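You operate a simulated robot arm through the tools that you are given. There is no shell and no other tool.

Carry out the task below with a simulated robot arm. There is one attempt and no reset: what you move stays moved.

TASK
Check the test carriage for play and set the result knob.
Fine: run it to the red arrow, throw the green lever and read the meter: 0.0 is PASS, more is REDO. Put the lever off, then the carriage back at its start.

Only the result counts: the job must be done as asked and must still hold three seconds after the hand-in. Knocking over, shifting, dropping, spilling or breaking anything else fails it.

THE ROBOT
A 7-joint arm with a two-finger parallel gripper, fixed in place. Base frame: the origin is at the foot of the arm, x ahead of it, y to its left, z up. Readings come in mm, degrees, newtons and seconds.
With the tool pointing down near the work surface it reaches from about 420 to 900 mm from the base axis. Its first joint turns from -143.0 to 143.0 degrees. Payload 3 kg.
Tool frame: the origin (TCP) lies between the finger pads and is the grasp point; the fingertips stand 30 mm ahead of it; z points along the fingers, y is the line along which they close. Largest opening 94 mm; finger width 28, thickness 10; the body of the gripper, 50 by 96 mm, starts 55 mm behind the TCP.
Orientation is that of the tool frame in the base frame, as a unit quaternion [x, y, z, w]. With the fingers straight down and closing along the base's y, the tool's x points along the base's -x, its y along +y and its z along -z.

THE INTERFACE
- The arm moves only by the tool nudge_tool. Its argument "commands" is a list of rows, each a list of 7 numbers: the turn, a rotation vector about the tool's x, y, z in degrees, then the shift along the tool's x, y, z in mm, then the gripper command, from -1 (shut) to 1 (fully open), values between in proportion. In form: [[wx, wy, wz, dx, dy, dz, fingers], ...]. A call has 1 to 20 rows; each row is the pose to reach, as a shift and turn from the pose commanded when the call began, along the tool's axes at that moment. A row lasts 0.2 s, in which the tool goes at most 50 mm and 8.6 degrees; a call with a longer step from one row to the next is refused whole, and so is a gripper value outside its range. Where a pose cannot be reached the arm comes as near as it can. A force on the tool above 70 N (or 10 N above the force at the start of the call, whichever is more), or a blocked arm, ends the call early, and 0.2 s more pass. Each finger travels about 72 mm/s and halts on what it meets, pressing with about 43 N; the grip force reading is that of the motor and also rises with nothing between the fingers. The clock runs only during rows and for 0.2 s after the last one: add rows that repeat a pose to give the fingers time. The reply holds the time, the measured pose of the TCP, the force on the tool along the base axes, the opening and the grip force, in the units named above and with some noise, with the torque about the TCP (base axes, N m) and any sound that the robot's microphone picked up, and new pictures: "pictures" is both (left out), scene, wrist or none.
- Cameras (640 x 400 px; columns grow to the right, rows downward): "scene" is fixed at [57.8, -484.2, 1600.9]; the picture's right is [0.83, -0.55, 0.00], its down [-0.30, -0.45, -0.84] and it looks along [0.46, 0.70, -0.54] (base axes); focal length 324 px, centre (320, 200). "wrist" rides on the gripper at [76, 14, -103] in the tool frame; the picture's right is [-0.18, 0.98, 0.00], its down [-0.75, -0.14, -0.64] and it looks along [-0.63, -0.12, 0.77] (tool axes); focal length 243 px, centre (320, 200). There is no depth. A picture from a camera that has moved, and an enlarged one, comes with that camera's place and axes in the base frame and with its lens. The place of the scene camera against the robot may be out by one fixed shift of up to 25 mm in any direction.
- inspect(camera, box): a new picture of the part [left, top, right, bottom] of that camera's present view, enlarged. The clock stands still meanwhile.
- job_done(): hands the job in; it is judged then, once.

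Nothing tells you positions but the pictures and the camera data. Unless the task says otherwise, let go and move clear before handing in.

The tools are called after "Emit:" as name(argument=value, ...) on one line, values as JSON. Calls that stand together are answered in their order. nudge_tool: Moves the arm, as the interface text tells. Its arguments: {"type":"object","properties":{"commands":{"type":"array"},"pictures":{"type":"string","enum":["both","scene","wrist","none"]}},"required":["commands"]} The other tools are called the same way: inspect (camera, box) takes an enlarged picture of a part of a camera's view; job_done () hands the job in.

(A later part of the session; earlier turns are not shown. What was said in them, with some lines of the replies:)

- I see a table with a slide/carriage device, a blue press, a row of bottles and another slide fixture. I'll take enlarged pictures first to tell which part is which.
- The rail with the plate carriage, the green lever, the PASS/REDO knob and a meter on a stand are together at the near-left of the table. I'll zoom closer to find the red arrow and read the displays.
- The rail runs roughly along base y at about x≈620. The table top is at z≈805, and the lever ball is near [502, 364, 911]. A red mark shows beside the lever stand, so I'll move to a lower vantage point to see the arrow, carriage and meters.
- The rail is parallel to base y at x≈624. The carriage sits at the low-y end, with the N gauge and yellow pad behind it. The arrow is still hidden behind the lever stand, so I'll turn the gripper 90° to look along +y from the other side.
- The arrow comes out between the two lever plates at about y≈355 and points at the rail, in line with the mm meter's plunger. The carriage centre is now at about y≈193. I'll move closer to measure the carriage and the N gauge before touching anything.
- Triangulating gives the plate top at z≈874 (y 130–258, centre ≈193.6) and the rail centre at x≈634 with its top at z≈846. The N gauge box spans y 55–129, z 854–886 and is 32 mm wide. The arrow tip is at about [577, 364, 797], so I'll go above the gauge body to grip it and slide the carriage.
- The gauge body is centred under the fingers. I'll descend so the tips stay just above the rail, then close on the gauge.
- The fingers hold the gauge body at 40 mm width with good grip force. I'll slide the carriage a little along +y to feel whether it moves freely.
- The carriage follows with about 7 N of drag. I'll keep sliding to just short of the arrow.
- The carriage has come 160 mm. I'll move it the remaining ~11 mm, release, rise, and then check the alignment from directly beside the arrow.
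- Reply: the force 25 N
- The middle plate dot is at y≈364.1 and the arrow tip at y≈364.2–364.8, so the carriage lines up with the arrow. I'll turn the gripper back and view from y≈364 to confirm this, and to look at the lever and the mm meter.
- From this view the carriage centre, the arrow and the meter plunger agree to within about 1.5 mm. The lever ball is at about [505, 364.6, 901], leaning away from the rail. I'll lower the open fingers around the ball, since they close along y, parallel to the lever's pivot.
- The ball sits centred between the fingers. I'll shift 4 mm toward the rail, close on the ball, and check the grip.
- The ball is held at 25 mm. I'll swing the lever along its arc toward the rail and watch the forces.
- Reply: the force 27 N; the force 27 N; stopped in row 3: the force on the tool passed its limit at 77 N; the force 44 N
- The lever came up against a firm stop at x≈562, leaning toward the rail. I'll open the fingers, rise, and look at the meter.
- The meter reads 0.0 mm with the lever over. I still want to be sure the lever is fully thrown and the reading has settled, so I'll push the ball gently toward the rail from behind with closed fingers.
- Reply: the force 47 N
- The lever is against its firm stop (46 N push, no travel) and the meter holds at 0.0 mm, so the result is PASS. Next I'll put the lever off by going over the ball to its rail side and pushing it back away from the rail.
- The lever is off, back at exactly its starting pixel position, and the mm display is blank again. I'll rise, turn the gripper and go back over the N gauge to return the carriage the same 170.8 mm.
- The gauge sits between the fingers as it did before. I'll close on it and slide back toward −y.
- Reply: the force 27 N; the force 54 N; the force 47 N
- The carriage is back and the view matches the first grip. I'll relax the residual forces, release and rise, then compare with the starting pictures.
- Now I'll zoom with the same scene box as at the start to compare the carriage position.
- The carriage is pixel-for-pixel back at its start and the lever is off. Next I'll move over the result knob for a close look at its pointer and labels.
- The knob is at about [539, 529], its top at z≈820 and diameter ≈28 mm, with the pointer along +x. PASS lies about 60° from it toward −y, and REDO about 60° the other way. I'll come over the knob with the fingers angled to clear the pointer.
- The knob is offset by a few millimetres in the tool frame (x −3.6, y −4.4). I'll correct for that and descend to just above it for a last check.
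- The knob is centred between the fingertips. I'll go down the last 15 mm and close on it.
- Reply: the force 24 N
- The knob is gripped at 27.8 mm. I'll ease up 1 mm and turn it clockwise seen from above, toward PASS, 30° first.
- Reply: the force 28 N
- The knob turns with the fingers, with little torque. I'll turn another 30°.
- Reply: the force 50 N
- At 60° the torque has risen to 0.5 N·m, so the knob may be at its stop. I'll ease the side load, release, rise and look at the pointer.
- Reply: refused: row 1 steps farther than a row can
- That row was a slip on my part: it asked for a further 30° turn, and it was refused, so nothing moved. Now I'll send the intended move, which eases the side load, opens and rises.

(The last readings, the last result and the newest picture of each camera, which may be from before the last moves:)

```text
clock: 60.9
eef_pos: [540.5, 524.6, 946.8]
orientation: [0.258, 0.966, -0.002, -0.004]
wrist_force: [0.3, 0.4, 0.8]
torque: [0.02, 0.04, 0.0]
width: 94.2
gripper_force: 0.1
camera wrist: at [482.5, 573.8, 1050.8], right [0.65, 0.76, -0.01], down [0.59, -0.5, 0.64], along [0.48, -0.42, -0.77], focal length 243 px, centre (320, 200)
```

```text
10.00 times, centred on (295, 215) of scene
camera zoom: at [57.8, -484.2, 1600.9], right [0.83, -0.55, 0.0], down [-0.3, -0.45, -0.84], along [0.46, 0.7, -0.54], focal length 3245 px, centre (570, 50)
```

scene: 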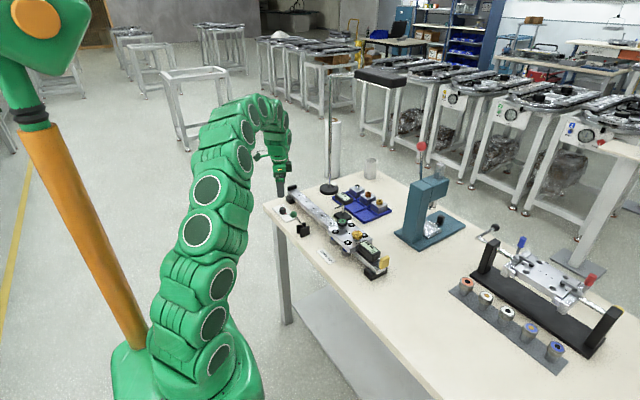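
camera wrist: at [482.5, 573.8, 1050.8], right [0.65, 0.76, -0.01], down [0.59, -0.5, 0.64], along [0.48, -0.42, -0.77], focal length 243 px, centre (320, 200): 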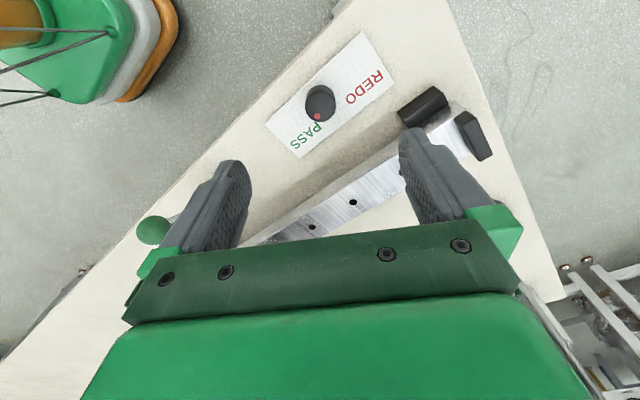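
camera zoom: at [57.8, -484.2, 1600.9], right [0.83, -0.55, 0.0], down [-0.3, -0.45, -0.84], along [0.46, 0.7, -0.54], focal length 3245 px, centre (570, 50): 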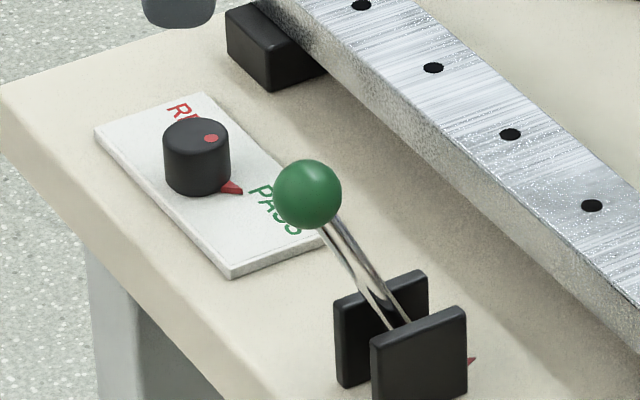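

The pointer now aims at the PASS label, about 60° from neutral, and the knob is released. I'll move clear upward and do a final check of the whole station.

Emit:
nudge_tool(commands=[[0, 0, 0, 20, 0, -40, 1], [0, 0, 0, 40, 0, -80, 1], [0, 0, 0, 60, 0, -120, 1], [0, 0, 0, 60, 0, -160, 1], [0, 0, 0, 60, 0, -160, 1]], pictures="both")

Emit:
inspect(camera="scene", box=[260, 160, 420, 290])

Emit:
inspect(camera="scene", box=[275, 170, 345, 220])

Emit:
inspect(camera="scene", box=[320, 200, 400, 280])

```text
clock: 62.1
eef_pos: [490.8, 553.7, 1108.2]
orientation: [0.259, 0.966, -0.002, -0.003]
wrist_force: [0.1, 1.0, -0.3]
torque: [-0.01, -0.02, 0.01]
width: 93.9
gripper_force: 0.2
camera wrist: at [432.3, 604.3, 1211.2], right [0.65, 0.76, -0.01], down [0.59, -0.5, 0.64], along [0.48, -0.42, -0.77], focal length 243 px, centre (320, 200)
```

scene: 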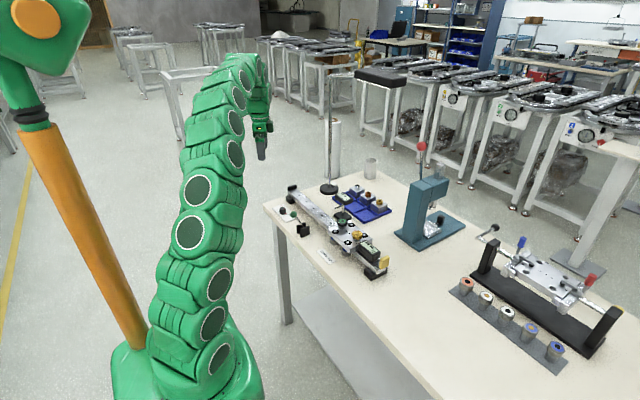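
wrist: 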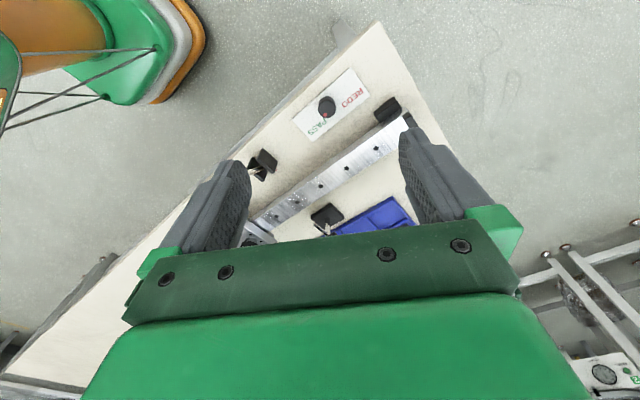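

```text
3.08 times, centred on (340, 225) of scene
camera zoom: at [57.8, -484.2, 1600.9], right [0.83, -0.55, 0.0], down [-0.3, -0.45, -0.84], along [0.46, 0.7, -0.54], focal length 998 px, centre (258, 123)
```

zoom: 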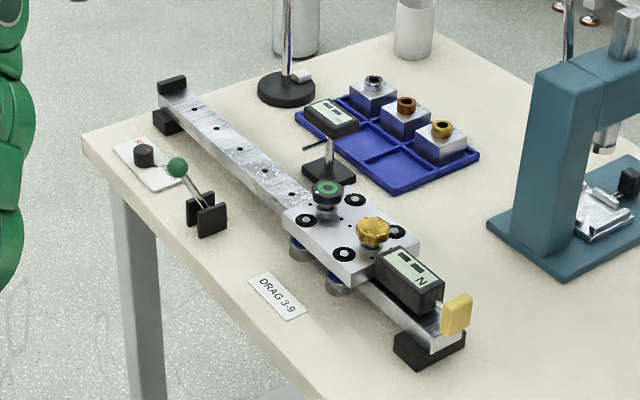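

```text
8.00 times, centred on (310, 195) of scene
camera zoom: at [57.8, -484.2, 1600.9], right [0.83, -0.55, 0.0], down [-0.3, -0.45, -0.84], along [0.46, 0.7, -0.54], focal length 2596 px, centre (400, 240)
```

zoom: 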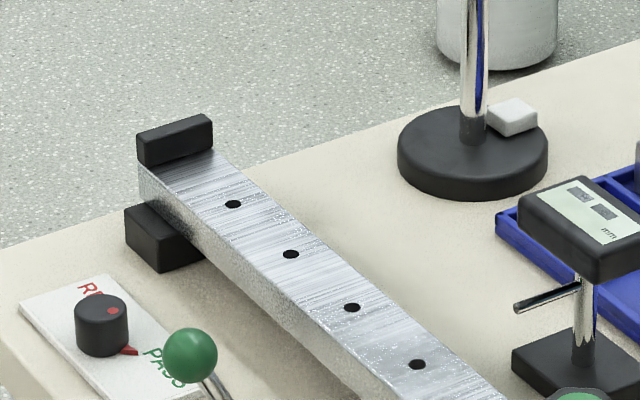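

```text
5.00 times, centred on (360, 240) of scene
camera zoom: at [57.8, -484.2, 1600.9], right [0.83, -0.55, 0.0], down [-0.3, -0.45, -0.84], along [0.46, 0.7, -0.54], focal length 1622 px, centre (120, 0)
```

zoom: 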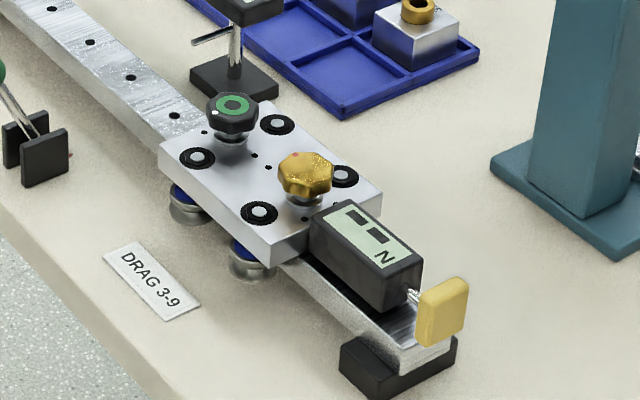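

Everything checks out in the final pictures. The carriage is at its start, the lever is off, both displays are blank, the knob points to PASS, nothing else has moved, and the arm is clear, so I'm handing in.

Emit:
job_done()

```text
The job is handed in.
```

The carriage shows no play: the meter read 0.0 mm with the lever thrown, so I set the result knob to PASS and handed the job in.

- **Test:** I ran the carriage to the red arrow, within about 1.5 mm by the pictures, and threw the green lever. It was hard against its stop, and the reading held at 0.0 mm when I pushed on it.
- **Lever and carriage:** The lever is off. The carriage is back at its start, and both look the same as in the first pictures.
- **Result knob:** The pointer is turned about 60° from neutral and aims at the PASS label. I judged that angle from the label's position, since the knob has no marked stop.

Nothing else on the table looks moved, and the arm was clear before the hand-in. No verdict came back with the hand-in.
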